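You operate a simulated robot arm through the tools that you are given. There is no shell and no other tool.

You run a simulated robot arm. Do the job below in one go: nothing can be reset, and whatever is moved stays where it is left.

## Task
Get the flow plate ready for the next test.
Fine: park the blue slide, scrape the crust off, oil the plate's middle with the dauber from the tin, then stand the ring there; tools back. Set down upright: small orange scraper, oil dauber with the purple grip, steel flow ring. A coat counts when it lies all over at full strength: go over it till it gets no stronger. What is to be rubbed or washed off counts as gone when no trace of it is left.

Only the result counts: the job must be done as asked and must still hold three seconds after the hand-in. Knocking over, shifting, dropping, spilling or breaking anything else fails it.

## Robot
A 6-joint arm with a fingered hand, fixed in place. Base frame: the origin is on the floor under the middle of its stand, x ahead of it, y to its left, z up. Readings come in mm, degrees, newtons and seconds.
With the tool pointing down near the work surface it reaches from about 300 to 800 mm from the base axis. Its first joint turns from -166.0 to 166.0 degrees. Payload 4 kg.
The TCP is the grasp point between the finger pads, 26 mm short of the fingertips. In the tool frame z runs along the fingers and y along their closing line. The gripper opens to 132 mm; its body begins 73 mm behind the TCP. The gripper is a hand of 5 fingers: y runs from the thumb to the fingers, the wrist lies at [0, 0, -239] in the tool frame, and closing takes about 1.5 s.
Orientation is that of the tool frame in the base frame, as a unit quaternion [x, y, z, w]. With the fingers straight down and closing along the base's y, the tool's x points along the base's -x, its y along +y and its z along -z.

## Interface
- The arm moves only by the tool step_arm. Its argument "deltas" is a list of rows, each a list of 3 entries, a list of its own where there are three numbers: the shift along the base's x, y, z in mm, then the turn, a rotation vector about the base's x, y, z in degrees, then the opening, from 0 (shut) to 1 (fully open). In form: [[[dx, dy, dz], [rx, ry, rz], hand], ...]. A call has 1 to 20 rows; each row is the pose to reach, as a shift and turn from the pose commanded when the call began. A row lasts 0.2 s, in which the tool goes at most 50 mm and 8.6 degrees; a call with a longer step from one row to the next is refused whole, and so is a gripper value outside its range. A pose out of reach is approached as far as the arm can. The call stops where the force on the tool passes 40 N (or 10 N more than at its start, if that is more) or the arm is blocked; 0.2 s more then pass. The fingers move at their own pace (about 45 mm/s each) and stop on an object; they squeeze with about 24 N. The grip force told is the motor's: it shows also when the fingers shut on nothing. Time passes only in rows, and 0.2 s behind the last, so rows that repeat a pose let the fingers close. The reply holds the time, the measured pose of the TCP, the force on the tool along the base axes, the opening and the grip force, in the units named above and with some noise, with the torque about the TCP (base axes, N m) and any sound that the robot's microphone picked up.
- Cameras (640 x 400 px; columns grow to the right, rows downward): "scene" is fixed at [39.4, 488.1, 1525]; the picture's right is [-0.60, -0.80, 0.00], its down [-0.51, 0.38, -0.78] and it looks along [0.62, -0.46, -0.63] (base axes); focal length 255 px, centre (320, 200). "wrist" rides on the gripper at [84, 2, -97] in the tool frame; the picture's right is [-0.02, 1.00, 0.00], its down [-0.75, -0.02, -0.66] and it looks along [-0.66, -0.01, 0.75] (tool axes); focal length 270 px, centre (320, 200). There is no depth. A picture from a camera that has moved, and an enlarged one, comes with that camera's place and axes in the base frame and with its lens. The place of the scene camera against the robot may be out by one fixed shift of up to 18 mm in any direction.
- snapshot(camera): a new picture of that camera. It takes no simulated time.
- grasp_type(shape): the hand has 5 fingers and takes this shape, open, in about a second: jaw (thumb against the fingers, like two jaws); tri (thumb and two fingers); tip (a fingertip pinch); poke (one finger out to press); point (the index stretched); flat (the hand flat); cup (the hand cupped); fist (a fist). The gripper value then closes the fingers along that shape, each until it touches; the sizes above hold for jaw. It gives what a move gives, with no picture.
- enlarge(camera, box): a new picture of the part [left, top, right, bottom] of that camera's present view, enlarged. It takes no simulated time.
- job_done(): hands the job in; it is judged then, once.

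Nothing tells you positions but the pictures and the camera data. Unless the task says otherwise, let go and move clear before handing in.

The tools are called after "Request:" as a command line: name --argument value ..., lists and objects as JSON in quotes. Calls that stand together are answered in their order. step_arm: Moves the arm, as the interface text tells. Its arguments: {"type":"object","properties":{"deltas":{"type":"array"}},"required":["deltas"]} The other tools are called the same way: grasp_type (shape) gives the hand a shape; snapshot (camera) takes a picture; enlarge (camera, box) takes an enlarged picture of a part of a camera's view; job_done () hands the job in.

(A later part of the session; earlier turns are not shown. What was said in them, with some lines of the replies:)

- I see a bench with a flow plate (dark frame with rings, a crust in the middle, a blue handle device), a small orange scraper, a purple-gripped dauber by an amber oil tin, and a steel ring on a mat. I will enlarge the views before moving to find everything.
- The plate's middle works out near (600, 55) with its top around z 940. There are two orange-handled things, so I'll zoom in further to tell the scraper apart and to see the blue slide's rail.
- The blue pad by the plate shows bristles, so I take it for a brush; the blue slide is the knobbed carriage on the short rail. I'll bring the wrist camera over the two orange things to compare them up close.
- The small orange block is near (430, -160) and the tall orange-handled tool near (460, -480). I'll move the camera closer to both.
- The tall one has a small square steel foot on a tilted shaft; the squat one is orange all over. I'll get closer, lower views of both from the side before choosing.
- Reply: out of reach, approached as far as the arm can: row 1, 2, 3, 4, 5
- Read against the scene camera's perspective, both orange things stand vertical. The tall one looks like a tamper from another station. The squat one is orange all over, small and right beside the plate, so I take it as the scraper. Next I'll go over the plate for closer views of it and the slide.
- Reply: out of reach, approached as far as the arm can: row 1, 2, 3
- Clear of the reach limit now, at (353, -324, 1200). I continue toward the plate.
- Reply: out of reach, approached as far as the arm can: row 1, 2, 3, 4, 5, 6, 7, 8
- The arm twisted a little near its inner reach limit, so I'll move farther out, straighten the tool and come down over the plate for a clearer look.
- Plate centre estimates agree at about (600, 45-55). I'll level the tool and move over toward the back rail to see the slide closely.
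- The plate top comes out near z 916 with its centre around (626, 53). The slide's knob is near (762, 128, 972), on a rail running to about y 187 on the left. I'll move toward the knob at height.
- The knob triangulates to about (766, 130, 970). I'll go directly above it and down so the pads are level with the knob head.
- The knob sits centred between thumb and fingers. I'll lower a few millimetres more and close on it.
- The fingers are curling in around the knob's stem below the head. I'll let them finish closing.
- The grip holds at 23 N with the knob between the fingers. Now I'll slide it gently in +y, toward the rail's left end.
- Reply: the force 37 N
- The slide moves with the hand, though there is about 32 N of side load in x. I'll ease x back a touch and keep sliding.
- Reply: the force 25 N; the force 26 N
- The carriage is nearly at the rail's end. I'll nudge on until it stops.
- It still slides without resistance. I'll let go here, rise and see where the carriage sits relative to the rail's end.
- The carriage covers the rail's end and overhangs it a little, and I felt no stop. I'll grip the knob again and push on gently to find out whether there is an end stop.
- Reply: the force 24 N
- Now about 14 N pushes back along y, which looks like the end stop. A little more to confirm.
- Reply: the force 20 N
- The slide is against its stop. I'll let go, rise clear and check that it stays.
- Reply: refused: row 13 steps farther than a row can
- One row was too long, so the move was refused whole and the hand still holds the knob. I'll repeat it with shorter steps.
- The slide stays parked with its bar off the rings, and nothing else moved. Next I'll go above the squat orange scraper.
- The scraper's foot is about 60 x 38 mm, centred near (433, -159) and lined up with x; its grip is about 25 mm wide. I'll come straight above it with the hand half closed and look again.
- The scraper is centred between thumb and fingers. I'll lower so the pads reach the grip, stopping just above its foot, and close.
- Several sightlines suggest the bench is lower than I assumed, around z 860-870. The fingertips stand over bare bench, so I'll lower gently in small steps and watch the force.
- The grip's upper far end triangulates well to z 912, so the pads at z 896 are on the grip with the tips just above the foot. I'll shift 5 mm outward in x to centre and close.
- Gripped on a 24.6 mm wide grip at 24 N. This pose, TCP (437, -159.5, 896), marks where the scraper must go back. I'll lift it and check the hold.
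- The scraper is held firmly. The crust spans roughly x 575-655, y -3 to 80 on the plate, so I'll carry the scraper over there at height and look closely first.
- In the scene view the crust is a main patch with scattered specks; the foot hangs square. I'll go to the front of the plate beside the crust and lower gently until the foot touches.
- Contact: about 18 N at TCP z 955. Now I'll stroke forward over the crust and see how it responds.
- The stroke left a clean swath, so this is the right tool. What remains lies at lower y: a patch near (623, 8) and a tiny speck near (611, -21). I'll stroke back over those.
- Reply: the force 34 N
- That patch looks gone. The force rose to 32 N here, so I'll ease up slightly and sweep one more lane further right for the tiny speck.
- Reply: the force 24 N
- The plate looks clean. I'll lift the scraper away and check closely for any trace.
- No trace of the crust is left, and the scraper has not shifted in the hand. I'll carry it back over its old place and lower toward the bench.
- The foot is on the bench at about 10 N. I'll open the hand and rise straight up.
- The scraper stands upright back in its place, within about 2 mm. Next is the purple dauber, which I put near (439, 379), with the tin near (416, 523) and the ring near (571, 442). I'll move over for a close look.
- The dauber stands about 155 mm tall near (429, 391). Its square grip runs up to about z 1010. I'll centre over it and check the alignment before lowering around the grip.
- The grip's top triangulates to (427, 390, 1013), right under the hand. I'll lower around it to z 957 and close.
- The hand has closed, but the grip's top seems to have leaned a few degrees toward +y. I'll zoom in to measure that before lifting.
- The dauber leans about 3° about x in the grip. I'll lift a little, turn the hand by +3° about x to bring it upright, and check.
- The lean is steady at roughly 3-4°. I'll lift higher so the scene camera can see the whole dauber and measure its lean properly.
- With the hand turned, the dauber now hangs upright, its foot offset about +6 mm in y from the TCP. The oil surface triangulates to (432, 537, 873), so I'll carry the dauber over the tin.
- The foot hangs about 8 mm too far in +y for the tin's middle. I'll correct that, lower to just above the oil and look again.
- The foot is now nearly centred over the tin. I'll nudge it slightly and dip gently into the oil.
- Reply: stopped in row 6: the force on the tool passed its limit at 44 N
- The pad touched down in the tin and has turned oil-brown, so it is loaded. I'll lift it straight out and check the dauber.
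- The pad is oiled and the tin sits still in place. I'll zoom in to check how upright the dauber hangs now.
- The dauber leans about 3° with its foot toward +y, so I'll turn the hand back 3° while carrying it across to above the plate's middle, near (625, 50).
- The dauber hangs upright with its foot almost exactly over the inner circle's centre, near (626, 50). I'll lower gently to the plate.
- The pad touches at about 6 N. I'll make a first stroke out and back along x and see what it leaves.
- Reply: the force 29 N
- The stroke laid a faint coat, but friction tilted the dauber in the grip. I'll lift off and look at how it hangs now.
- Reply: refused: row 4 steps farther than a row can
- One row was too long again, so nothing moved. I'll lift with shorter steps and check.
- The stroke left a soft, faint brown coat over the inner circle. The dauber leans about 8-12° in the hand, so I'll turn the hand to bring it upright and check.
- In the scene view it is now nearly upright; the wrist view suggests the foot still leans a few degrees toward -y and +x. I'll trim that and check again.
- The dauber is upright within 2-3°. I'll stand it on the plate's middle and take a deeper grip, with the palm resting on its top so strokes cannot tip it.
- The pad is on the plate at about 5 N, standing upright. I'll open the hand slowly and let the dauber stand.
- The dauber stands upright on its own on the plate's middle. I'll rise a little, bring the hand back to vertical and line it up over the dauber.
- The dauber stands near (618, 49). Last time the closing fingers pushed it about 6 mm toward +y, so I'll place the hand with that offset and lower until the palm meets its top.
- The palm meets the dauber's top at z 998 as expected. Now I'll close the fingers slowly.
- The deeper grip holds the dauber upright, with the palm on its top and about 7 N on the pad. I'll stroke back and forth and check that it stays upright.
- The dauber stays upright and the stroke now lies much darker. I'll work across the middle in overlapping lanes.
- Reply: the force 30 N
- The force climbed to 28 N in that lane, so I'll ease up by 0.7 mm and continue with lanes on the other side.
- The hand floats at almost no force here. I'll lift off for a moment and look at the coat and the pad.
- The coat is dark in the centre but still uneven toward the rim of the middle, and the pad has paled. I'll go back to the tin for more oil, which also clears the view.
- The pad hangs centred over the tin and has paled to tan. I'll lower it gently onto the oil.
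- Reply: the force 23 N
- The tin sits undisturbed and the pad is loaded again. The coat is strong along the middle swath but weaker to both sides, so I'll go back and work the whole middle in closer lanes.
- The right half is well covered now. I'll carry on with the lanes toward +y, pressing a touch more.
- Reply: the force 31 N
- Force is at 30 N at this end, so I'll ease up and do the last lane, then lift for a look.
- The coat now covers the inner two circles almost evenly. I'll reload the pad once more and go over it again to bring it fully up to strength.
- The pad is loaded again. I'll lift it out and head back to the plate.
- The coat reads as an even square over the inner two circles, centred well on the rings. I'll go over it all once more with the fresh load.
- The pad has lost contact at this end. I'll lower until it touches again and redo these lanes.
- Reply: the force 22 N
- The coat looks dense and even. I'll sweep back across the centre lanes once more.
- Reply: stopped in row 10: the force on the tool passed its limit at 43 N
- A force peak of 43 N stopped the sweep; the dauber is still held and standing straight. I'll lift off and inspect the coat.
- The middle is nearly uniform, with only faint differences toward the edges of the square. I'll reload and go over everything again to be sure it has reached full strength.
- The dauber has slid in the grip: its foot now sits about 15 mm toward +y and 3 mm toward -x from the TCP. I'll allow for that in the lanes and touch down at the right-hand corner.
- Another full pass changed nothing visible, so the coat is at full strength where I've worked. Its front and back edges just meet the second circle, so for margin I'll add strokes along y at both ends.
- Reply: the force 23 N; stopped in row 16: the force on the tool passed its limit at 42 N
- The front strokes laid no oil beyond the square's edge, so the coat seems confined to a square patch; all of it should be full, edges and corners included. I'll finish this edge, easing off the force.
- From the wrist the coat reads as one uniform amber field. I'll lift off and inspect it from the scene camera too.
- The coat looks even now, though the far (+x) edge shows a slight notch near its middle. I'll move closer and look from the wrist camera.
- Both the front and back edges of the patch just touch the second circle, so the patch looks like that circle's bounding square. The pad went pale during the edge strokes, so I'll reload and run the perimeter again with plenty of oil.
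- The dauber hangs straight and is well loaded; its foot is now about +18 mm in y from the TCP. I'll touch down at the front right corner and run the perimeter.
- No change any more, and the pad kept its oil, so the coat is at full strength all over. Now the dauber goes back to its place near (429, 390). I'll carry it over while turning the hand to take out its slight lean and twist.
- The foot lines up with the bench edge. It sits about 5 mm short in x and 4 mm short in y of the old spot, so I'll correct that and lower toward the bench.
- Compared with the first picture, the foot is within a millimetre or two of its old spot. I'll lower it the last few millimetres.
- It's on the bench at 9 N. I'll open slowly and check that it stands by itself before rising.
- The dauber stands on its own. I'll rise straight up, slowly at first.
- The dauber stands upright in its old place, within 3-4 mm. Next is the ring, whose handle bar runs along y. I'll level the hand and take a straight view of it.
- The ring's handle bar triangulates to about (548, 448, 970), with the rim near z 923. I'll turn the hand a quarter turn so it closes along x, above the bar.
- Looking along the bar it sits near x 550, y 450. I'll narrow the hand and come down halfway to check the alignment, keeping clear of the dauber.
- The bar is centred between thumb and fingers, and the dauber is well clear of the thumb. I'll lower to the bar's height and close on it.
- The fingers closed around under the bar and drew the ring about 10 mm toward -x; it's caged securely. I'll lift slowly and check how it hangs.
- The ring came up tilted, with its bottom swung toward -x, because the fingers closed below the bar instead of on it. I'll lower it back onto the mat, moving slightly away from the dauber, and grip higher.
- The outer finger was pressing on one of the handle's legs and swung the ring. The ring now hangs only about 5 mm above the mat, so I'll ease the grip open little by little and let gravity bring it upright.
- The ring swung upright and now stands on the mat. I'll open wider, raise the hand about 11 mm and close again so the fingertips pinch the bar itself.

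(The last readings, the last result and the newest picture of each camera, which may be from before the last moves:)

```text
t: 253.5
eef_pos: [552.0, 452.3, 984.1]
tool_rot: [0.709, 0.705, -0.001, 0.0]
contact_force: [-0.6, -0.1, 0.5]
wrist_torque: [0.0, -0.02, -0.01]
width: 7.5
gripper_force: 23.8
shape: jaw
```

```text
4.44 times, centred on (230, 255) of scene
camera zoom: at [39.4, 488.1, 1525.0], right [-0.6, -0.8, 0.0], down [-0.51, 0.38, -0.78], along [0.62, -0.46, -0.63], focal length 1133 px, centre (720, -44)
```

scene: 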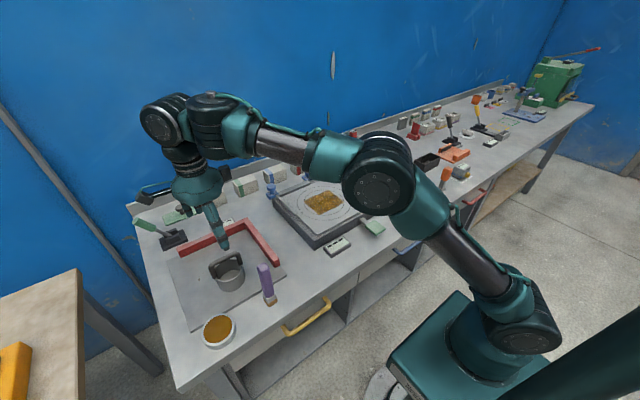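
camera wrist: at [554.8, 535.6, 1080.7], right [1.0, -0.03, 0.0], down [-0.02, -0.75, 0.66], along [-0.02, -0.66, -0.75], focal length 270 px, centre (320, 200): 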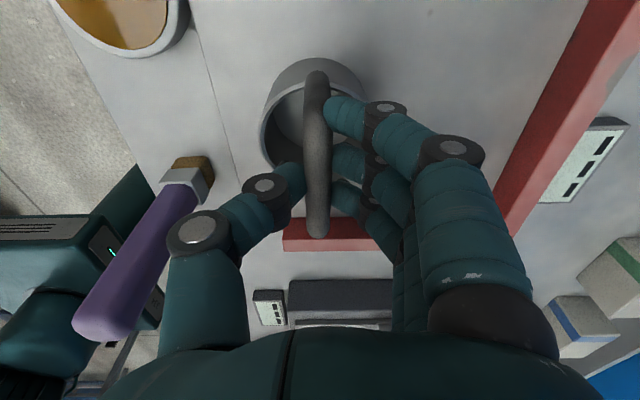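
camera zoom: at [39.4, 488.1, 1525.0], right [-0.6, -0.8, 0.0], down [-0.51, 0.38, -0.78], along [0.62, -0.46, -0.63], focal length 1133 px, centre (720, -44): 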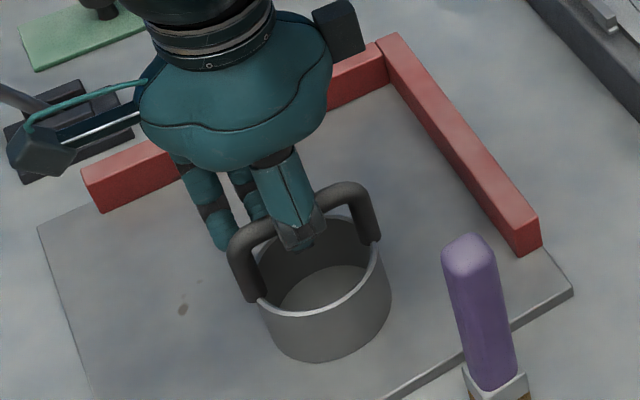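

This time the bar is pinched cleanly and the ring hasn't moved. I'll lift and check that it hangs straight.

Request:
step_arm --deltas '[[[0, 0, 2], [0, 0, 0], 0.0], [[0, 0, 6], [0, 0, 0], 0.0], [[0, 0, 14], [0, 0, 0], 0.0], [[0, 0, 26], [0, 0, 0], 0.0], [[0, 0, 40], [0, 0, 0], 0.0], [[0, 0, 40], [0, 0, 0], 0.0]]'

Request:
snapshot --camera "wrist"

Request:
enlarge --camera "scene" --box '[170, 200, 290, 290]'

```text
t: 254.9
eef_pos: [550.9, 451.6, 1022.6]
tool_rot: [0.709, 0.705, 0.0, 0.0]
contact_force: [-0.2, 0.1, -2.8]
wrist_torque: [0.02, 0.02, -0.03]
width: 7.2
gripper_force: 23.9
shape: jaw
```

```text
taken
camera wrist: at [554.6, 534.4, 1119.5], right [1.0, -0.03, 0.0], down [-0.02, -0.75, 0.66], along [-0.02, -0.66, -0.75], focal length 270 px, centre (320, 200)
```

wrist: 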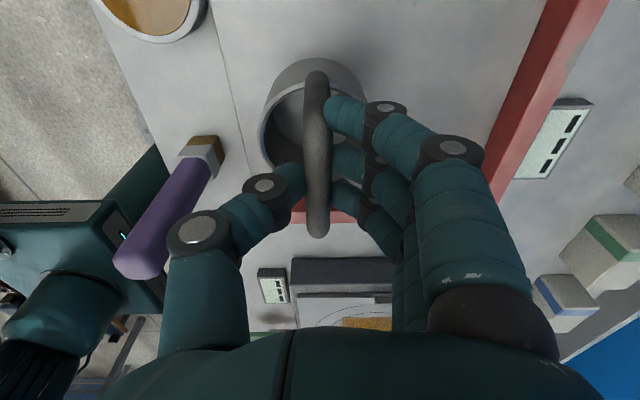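

```text
4.44 times, centred on (230, 245) of scene
camera zoom: at [39.4, 488.1, 1525.0], right [-0.6, -0.8, 0.0], down [-0.51, 0.38, -0.78], along [0.62, -0.46, -0.63], focal length 1133 px, centre (720, 0)
```

zoom: 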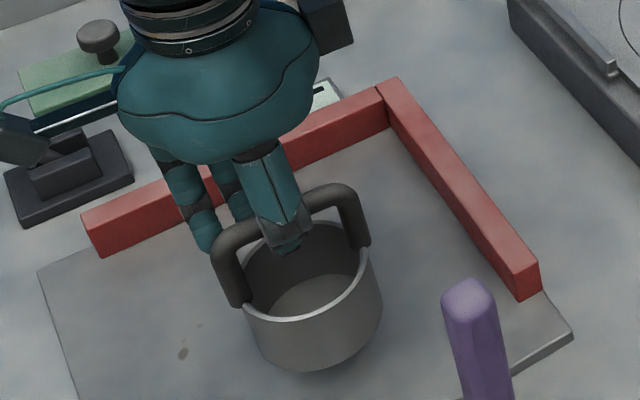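

The ring hangs level. I'll raise it well above everything and carry it over to the plate's middle.

Request:
step_arm --deltas '[[[0, 0, 30], [0, 0, 0], 0.0], [[0, 0, 60], [0, 0, 0], 0.0], [[0, 0, 88], [0, 0, 0], 0.0], [[7, -35, 88], [0, 0, 0], 0.0], [[14, -72, 88], [0, 0, 0], 0.0], [[21, -109, 88], [0, 0, 0], 0.0], [[28, -146, 88], [0, 0, 0], 0.0], [[35, -183, 88], [0, 0, 0], 0.0], [[42, -220, 88], [0, 0, 0], 0.0], [[49, -257, 88], [0, 0, 0], 0.0], [[56, -294, 88], [0, 0, 0], 0.0], [[63, -331, 88], [0, 0, 0], 0.0], [[70, -368, 88], [0, 0, 0], 0.0], [[75, -405, 88], [0, 0, 0], 0.0], [[75, -405, 88], [0, 0, 0], 0.0]]'

Request:
snapshot --camera "wrist"

Request:
enlarge --camera "scene" --box '[260, 120, 380, 240]'

```text
t: 258.1
eef_pos: [626.9, 47.5, 1112.9]
tool_rot: [0.708, 0.706, -0.001, -0.001]
contact_force: [-1.0, -0.3, -3.2]
wrist_torque: [-0.01, 0.01, -0.03]
width: 7.1
gripper_force: 24.1
shape: jaw
```

```text
taken
camera wrist: at [629.9, 131.2, 1209.3], right [1.0, -0.02, 0.0], down [-0.02, -0.75, 0.66], along [-0.02, -0.66, -0.75], focal length 270 px, centre (320, 200)
```

wrist: 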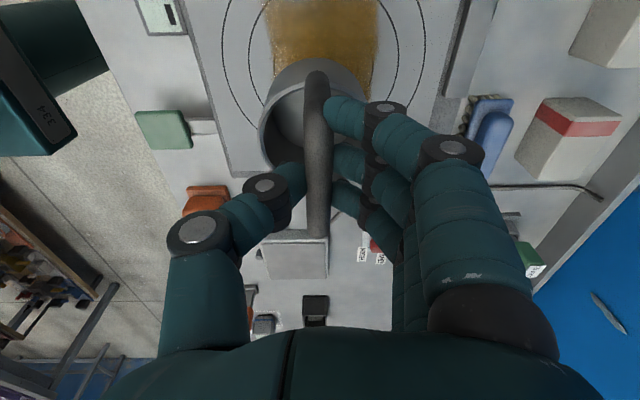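

```text
3.33 times, centred on (320, 180) of scene
camera zoom: at [39.4, 488.1, 1525.0], right [-0.6, -0.8, 0.0], down [-0.51, 0.38, -0.78], along [0.62, -0.46, -0.63], focal length 850 px, centre (320, 267)
```

zoom: 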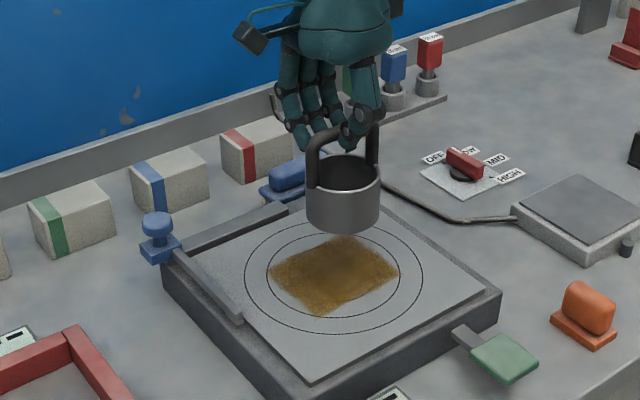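

The ring hangs straight. By projection it would land about 10 mm short in y, so I'll shift it half that way, lower closer to the plate and measure again.

Request:
step_arm --deltas '[[[0, 3, -15], [0, 0, 0], 0.0], [[0, 6, -35], [0, 0, 0], 0.0], [[0, 6, -50], [0, 0, 0], 0.0], [[0, 6, -60], [0, 0, 0], 0.0], [[0, 6, -60], [0, 0, 0], 0.0]]'

Request:
snapshot --camera "wrist"

Request:
enlarge --camera "scene" --box '[280, 150, 370, 230]'

```text
t: 259.3
eef_pos: [626.4, 54.4, 1053.6]
tool_rot: [0.709, 0.705, -0.001, -0.001]
contact_force: [1.1, 0.7, -2.1]
wrist_torque: [0.06, 0.01, -0.03]
width: 7.3
gripper_force: 24.1
shape: jaw
```

```text
taken
camera wrist: at [630.5, 138.3, 1149.1], right [1.0, -0.03, 0.0], down [-0.02, -0.75, 0.66], along [-0.02, -0.66, -0.75], focal length 270 px, centre (320, 200)
```

wrist: 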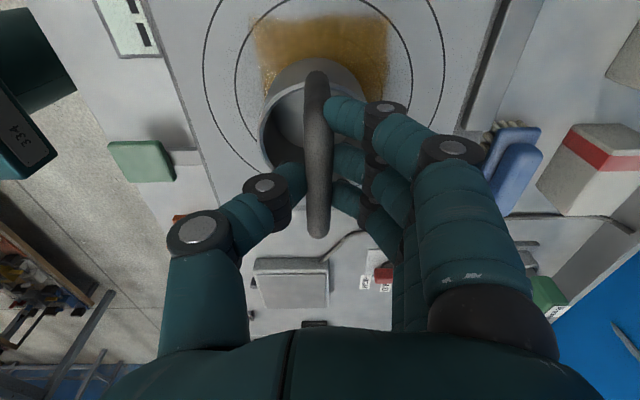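

```text
5.00 times, centred on (325, 190) of scene
camera zoom: at [39.4, 488.1, 1525.0], right [-0.6, -0.8, 0.0], down [-0.51, 0.38, -0.78], along [0.62, -0.46, -0.63], focal length 1275 px, centre (295, 250)
```

zoom: 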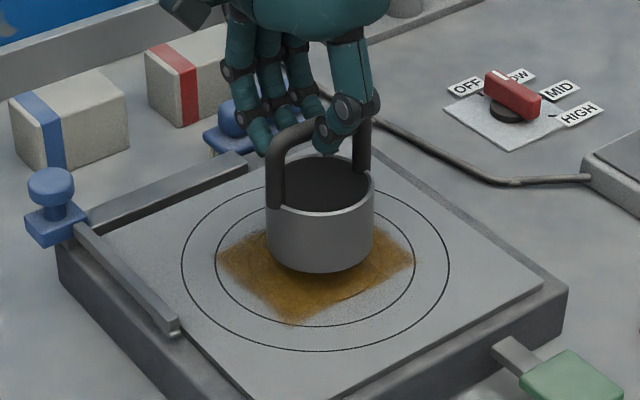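

The two cameras disagree about the sideways offset, because it depends on the ring's exact height. I'll go down almost to the plate, watching the force, and compare again there.

Request:
step_arm --deltas '[[[0, 0, -3], [0, 0, 0], 0.0], [[0, 0, -6], [0, 0, 0], 0.0], [[0, 0, -9], [0, 0, 0], 0.0], [[0, 0, -10], [0, 0, 0], 0.0]]'

Request:
enlarge --camera "scene" --box '[296, 165, 360, 215]'

Request:
enlarge --camera "wrist" --box '[180, 0, 480, 180]'

```text
t: 260.3
eef_pos: [627.7, 53.3, 1042.2]
tool_rot: [0.709, 0.705, 0.0, -0.001]
contact_force: [0.2, -0.7, -2.4]
wrist_torque: [-0.01, -0.02, 0.0]
width: 7.1
gripper_force: 24.4
shape: jaw
```

```text
8.00 times, centred on (328, 190) of scene
camera zoom: at [39.4, 488.1, 1525.0], right [-0.6, -0.8, 0.0], down [-0.51, 0.38, -0.78], along [0.62, -0.46, -0.63], focal length 2039 px, centre (256, 280)
```

zoom: 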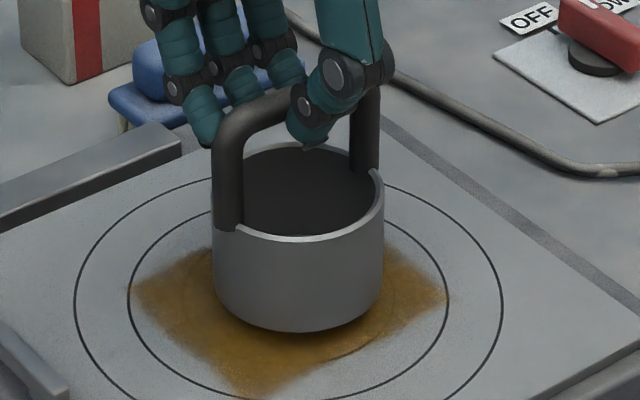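

```text
2.13 times, centred on (330, 90) of wrist
camera zoom: at [630.2, 137.0, 1139.6], right [1.0, -0.03, 0.0], down [-0.02, -0.75, 0.66], along [-0.02, -0.66, -0.75], focal length 577 px, centre (299, 435)
```

zoom: 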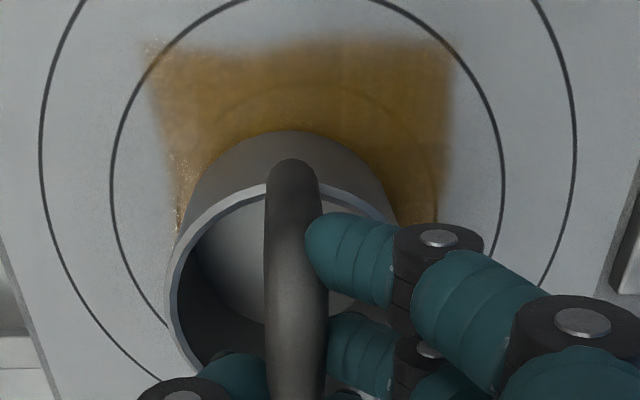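

Judging by the mat's edge it is thicker than I assumed, so the ring is still some 10 mm above the plate; both cameras then agree it sits about 5 mm short in x. I'll shift that and lower in small steps.

Request:
step_arm --deltas '[[[3, 0, 0], [0, 0, 0], 0.0], [[5, 1, -2], [0, 0, 0], 0.0], [[5, 1, -4], [0, 0, 0], 0.0], [[5, 1, -6], [0, 0, 0], 0.0]]'

Request:
enlarge --camera "scene" --box '[296, 165, 360, 215]'

Request:
enlarge --camera "wrist" --box '[180, 0, 480, 180]'

```text
t: 261.3
eef_pos: [633.3, 54.6, 1036.1]
tool_rot: [0.709, 0.705, 0.0, -0.001]
contact_force: [0.3, 0.4, -3.2]
wrist_torque: [-0.01, -0.05, 0.01]
width: 7.2
gripper_force: 24.3
shape: jaw
```

```text
8.00 times, centred on (328, 190) of scene
camera zoom: at [39.4, 488.1, 1525.0], right [-0.6, -0.8, 0.0], down [-0.51, 0.38, -0.78], along [0.62, -0.46, -0.63], focal length 2039 px, centre (256, 280)
```

zoom: 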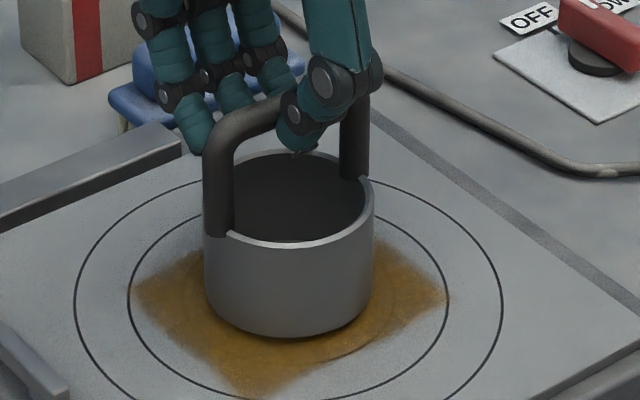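

```text
2.13 times, centred on (330, 90) of wrist
camera zoom: at [636.0, 137.9, 1132.9], right [1.0, -0.03, 0.0], down [-0.02, -0.75, 0.66], along [-0.02, -0.66, -0.75], focal length 577 px, centre (299, 435)
```

zoom: 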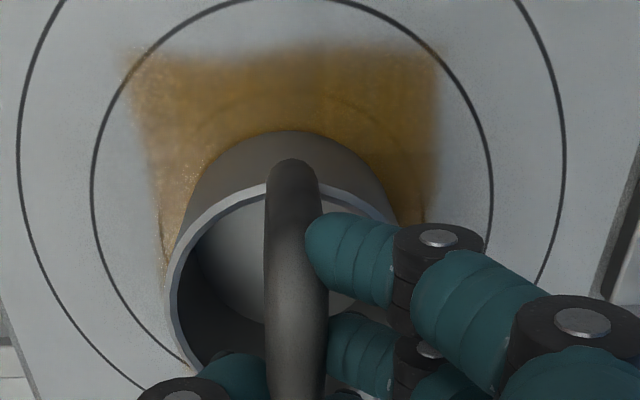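

Both views now show the ring centred to within a couple of millimetres. I'll lower to contact.

Request:
step_arm --deltas '[[[1, 0, -1.5], [0, 0, 0], 0.0], [[1, 0, -3], [0, 0, 0], 0.0], [[1, 0, -4], [0, 0, 0], 0.0]]'

Request:
step_arm --deltas '[[[0, 0, -1], [0, 0, 0], 0.0], [[0, 0, -2], [0, 0, 0], 0.0], [[0, 0, -2], [0, 0, 0], 0.0]]'

Request:
enlarge --camera "scene" --box '[296, 165, 360, 215]'

```text
t: 262.1
eef_pos: [633.0, 53.8, 1032.2]
tool_rot: [0.709, 0.705, -0.001, 0.0]
contact_force: [-0.7, 0.8, -2.2]
wrist_torque: [0.03, -0.01, 0.01]
width: 7.3
gripper_force: 24.4
shape: jaw
```

```text
t: 262.9
eef_pos: [631.9, 53.2, 1029.2]
tool_rot: [0.708, 0.706, -0.001, 0.0]
contact_force: [-1.2, 0.0, 0.6]
wrist_torque: [0.01, -0.03, 0.07]
width: 7.4
gripper_force: 24.0
shape: jaw
```

```text
8.00 times, centred on (328, 190) of scene
camera zoom: at [39.4, 488.1, 1525.0], right [-0.6, -0.8, 0.0], down [-0.51, 0.38, -0.78], along [0.62, -0.46, -0.63], focal length 2039 px, centre (256, 280)
```

zoom: 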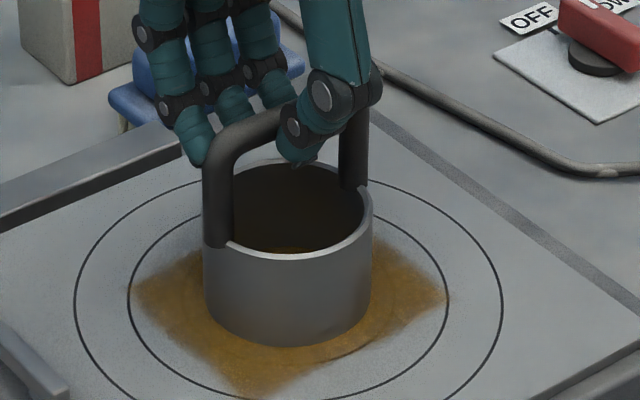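

Request:
enlarge --camera "wrist" --box '[180, 0, 480, 180]'

Request:
enlarge --camera "scene" --box '[308, 188, 340, 213]'

```text
2.13 times, centred on (330, 90) of wrist
camera zoom: at [636.2, 137.7, 1126.3], right [1.0, -0.03, 0.0], down [-0.02, -0.75, 0.66], along [-0.02, -0.66, -0.75], focal length 577 px, centre (299, 435)
```

zoom: 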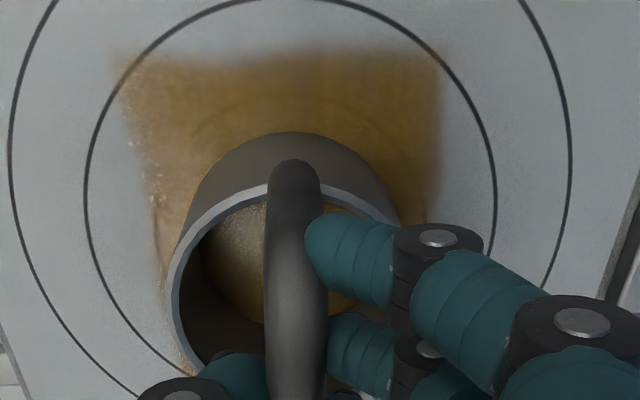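

```text
16.00 times, centred on (324, 200) of scene
camera zoom: at [39.4, 488.1, 1525.0], right [-0.6, -0.8, 0.0], down [-0.51, 0.38, -0.78], along [0.62, -0.46, -0.63], focal length 4079 px, centre (256, 192)
```

zoom: 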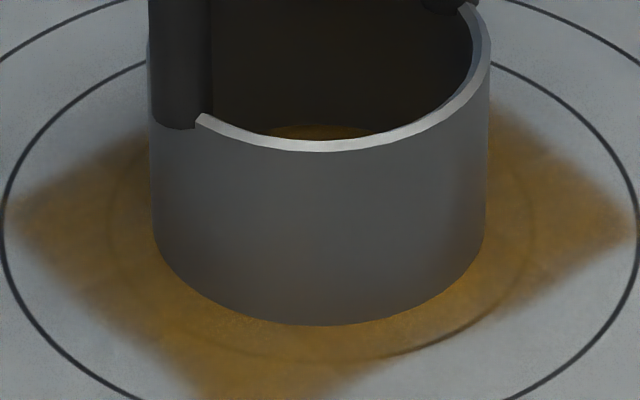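

The ring is on the plate, centred on the circles within about 2 mm in both views. I'll seat it lightly and release slowly.

Request:
step_arm --deltas '[[[0, 0, -0.5], [0, 0, 0], 0.0], [[0, 0, -0.8], [0, 0, 0], 0.0]]'

Request:
step_arm --deltas '[[[0, 0, 0], [0, 0, 0], 0.03], [[0, 0, 0], [0, 0, 0], 0.06], [[0, 0, 0], [0, 0, 0], 0.1], [[0, 0, 0], [0, 0, 0], 0.15], [[0, 0, 0], [0, 0, 0], 0.25], [[0, 0, 0], [0, 0, 0], 0.35], [[0, 0, 0], [0, 0, 0], 0.5], [[0, 0, 0], [0, 0, 0], 0.5]]'

Request:
snapshot --camera "wrist"

Request:
enlarge --camera "scene" --box '[296, 165, 360, 215]'

```text
t: 263.5
eef_pos: [633.9, 53.1, 1026.9]
tool_rot: [0.709, 0.705, -0.001, 0.0]
contact_force: [-1.7, 0.1, 9.5]
wrist_torque: [0.0, -0.08, -0.02]
width: 7.3
gripper_force: 24.2
shape: jaw
```

```text
t: 265.3
eef_pos: [633.0, 53.7, 1027.9]
tool_rot: [0.709, 0.706, -0.001, -0.001]
contact_force: [0.3, 0.3, 0.3]
wrist_torque: [0.04, 0.01, 0.01]
width: 65.0
gripper_force: 0.1
shape: jaw
```

```text
taken
camera wrist: at [636.3, 137.9, 1124.1], right [1.0, -0.03, 0.0], down [-0.02, -0.75, 0.66], along [-0.02, -0.66, -0.75], focal length 270 px, centre (320, 200)
```

wrist: 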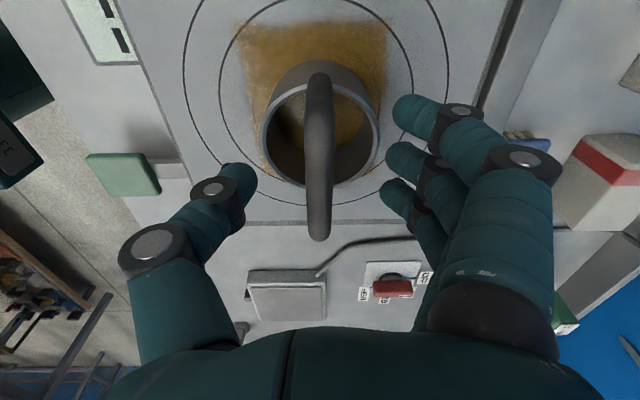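

```text
8.00 times, centred on (328, 190) of scene
camera zoom: at [39.4, 488.1, 1525.0], right [-0.6, -0.8, 0.0], down [-0.51, 0.38, -0.78], along [0.62, -0.46, -0.63], focal length 2039 px, centre (256, 280)
```

zoom: 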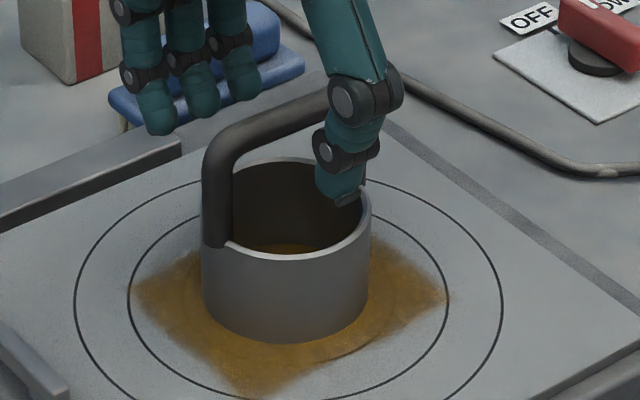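

The ring stands upright in the middle. I'll rise straight up, well clear of the handle.

Request:
step_arm --deltas '[[[0, 0, 5], [0, 0, 0], 0.5], [[0, 0, 15], [0, 0, 0], 0.5], [[0, 0, 35], [0, 0, 0], 0.5], [[0, 0, 65], [0, 0, 0], 0.5], [[0, 0, 100], [0, 0, 0], 0.6], [[0, 0, 130], [0, 0, 0], 0.8], [[-30, 0, 150], [0, 0, 0], 1.0], [[-65, 0, 170], [0, 0, 0], 1.0], [[-100, 0, 180], [0, 0, 0], 1.0], [[-130, 0, 180], [0, 0, 0], 1.0]]'

Request:
snapshot --camera "scene"

Request:
enlarge --camera "scene" --box '[270, 150, 380, 240]'

Request:
snapshot --camera "wrist"

```text
t: 267.5
eef_pos: [503.4, 52.5, 1207.1]
tool_rot: [0.709, 0.705, -0.002, -0.001]
contact_force: [1.0, 0.0, -0.3]
wrist_torque: [-0.01, 0.04, 0.01]
width: 131.9
gripper_force: 0.0
shape: jaw
```

```text
taken
```

scene: 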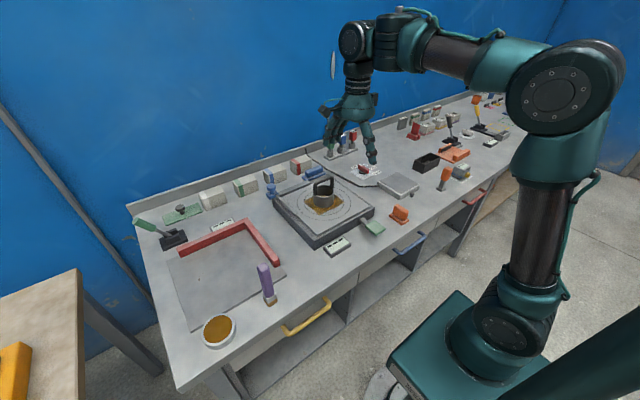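

```text
4.44 times, centred on (325, 195) of scene
camera zoom: at [39.4, 488.1, 1525.0], right [-0.6, -0.8, 0.0], down [-0.51, 0.38, -0.78], along [0.62, -0.46, -0.63], focal length 1133 px, centre (298, 222)
```

zoom: 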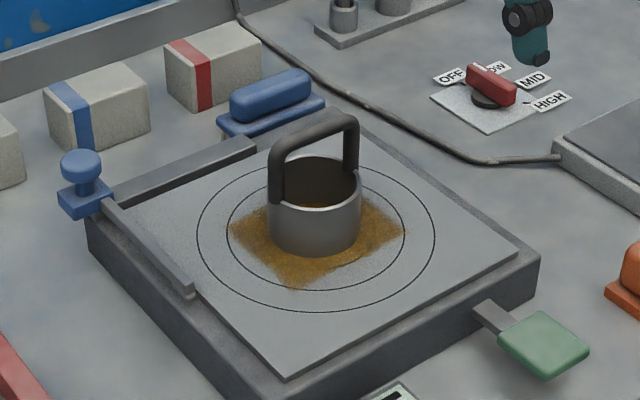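

```text
taken
camera wrist: at [506.0, 136.9, 1303.3], right [1.0, -0.03, 0.0], down [-0.02, -0.75, 0.66], along [-0.02, -0.66, -0.75], focal length 270 px, centre (320, 200)
```

wrist: 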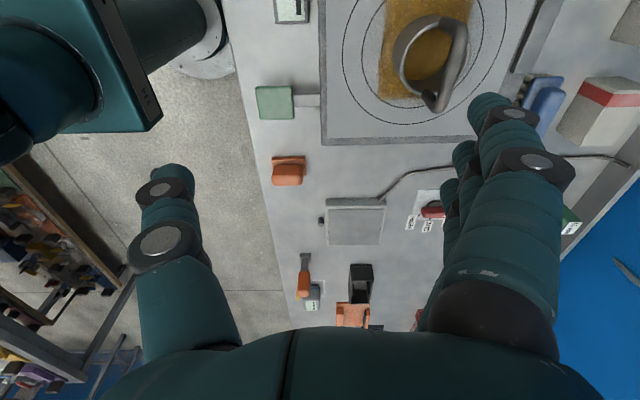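

Everything stands. I'll check the ring's centring, the slide and the tools closely once more before finishing.

Request:
enlarge --camera "scene" --box '[300, 180, 348, 218]'

Request:
enlarge --camera "scene" --box '[190, 235, 290, 360]'

Request:
enlarge --camera "scene" --box '[360, 195, 440, 245]'

Request:
enlarge --camera "wrist" --box '[310, 0, 550, 150]'

```text
10.53 times, centred on (324, 199) of scene
camera zoom: at [39.4, 488.1, 1525.0], right [-0.6, -0.8, 0.0], down [-0.51, 0.38, -0.78], along [0.62, -0.46, -0.63], focal length 2683 px, centre (278, 210)
```

zoom: 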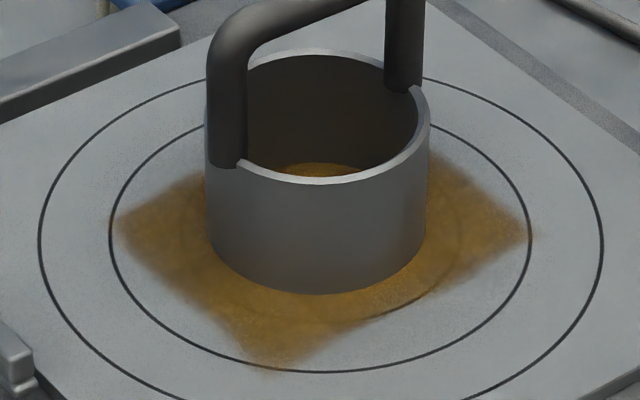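

```text
3.20 times, centred on (240, 298) of scene
camera zoom: at [39.4, 488.1, 1525.0], right [-0.6, -0.8, 0.0], down [-0.51, 0.38, -0.78], along [0.62, -0.46, -0.63], focal length 816 px, centre (576, -112)
```

zoom: 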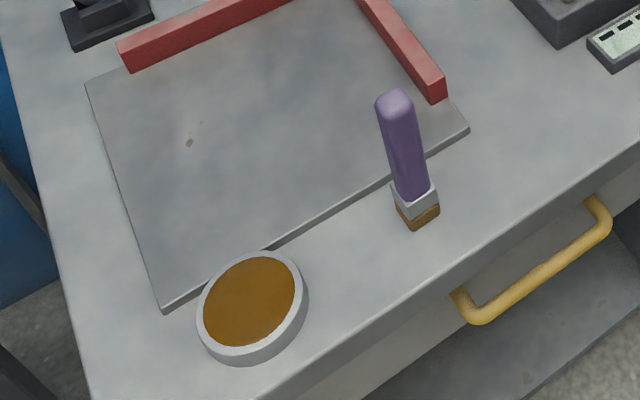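

```text
8.00 times, centred on (400, 220) of scene
camera zoom: at [39.4, 488.1, 1525.0], right [-0.6, -0.8, 0.0], down [-0.51, 0.38, -0.78], along [0.62, -0.46, -0.63], focal length 2039 px, centre (-320, 40)
```

zoom: 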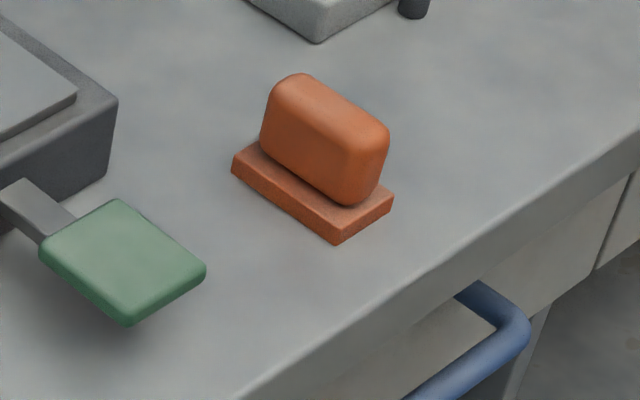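

```text
2.67 times, centred on (430, 75) of wrist
camera zoom: at [506.0, 136.9, 1303.3], right [1.0, -0.03, 0.0], down [-0.02, -0.75, 0.66], along [-0.02, -0.66, -0.75], focal length 721 px, centre (27, 533)
```

zoom: 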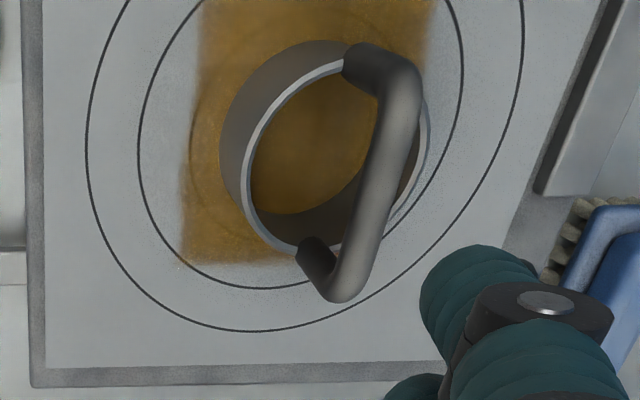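

The work looks complete, and the hand is open and clear above the bench:
- **Slide:** the blue slide is parked against its stop.
- **Plate:** no crust is left, and the oil coat over the middle got no stronger on the last passes.
- **Ring:** it stands upright on the oiled middle, about 3-5 mm off centre.
- **Tools:** the scraper and dauber stand upright back in their places, within about 4 mm.

Nothing else looks disturbed, so I'm handing in.

Request:
job_done

```text
The job is handed in.
```

I've handed the job in; the flow plate looks ready for the next test, though the result of the check hasn't come back.

- **Blue slide:** parked against its stop at the left end of the rail, clear of the rings.
- **Crust:** scraped off with the small all-orange scraper. I could see no trace in close-up views before oiling.
- **Oil:** it covers the two inner circles. The last passes with a freshly loaded pad made it no darker.
- **Ring:** standing upright on the oiled middle, about 3–5 mm off centre. My first lift tilted it, so I set it back on its mat and gripped it again before carrying it over.
- **Tools:** the scraper is back upright about 2 mm from where it was, and the dauber about 4 mm.

The tin took one firm press of about 44 N on the first dip and may have moved by about 1 mm. Nothing else looked moved or spilled in the final pictures.
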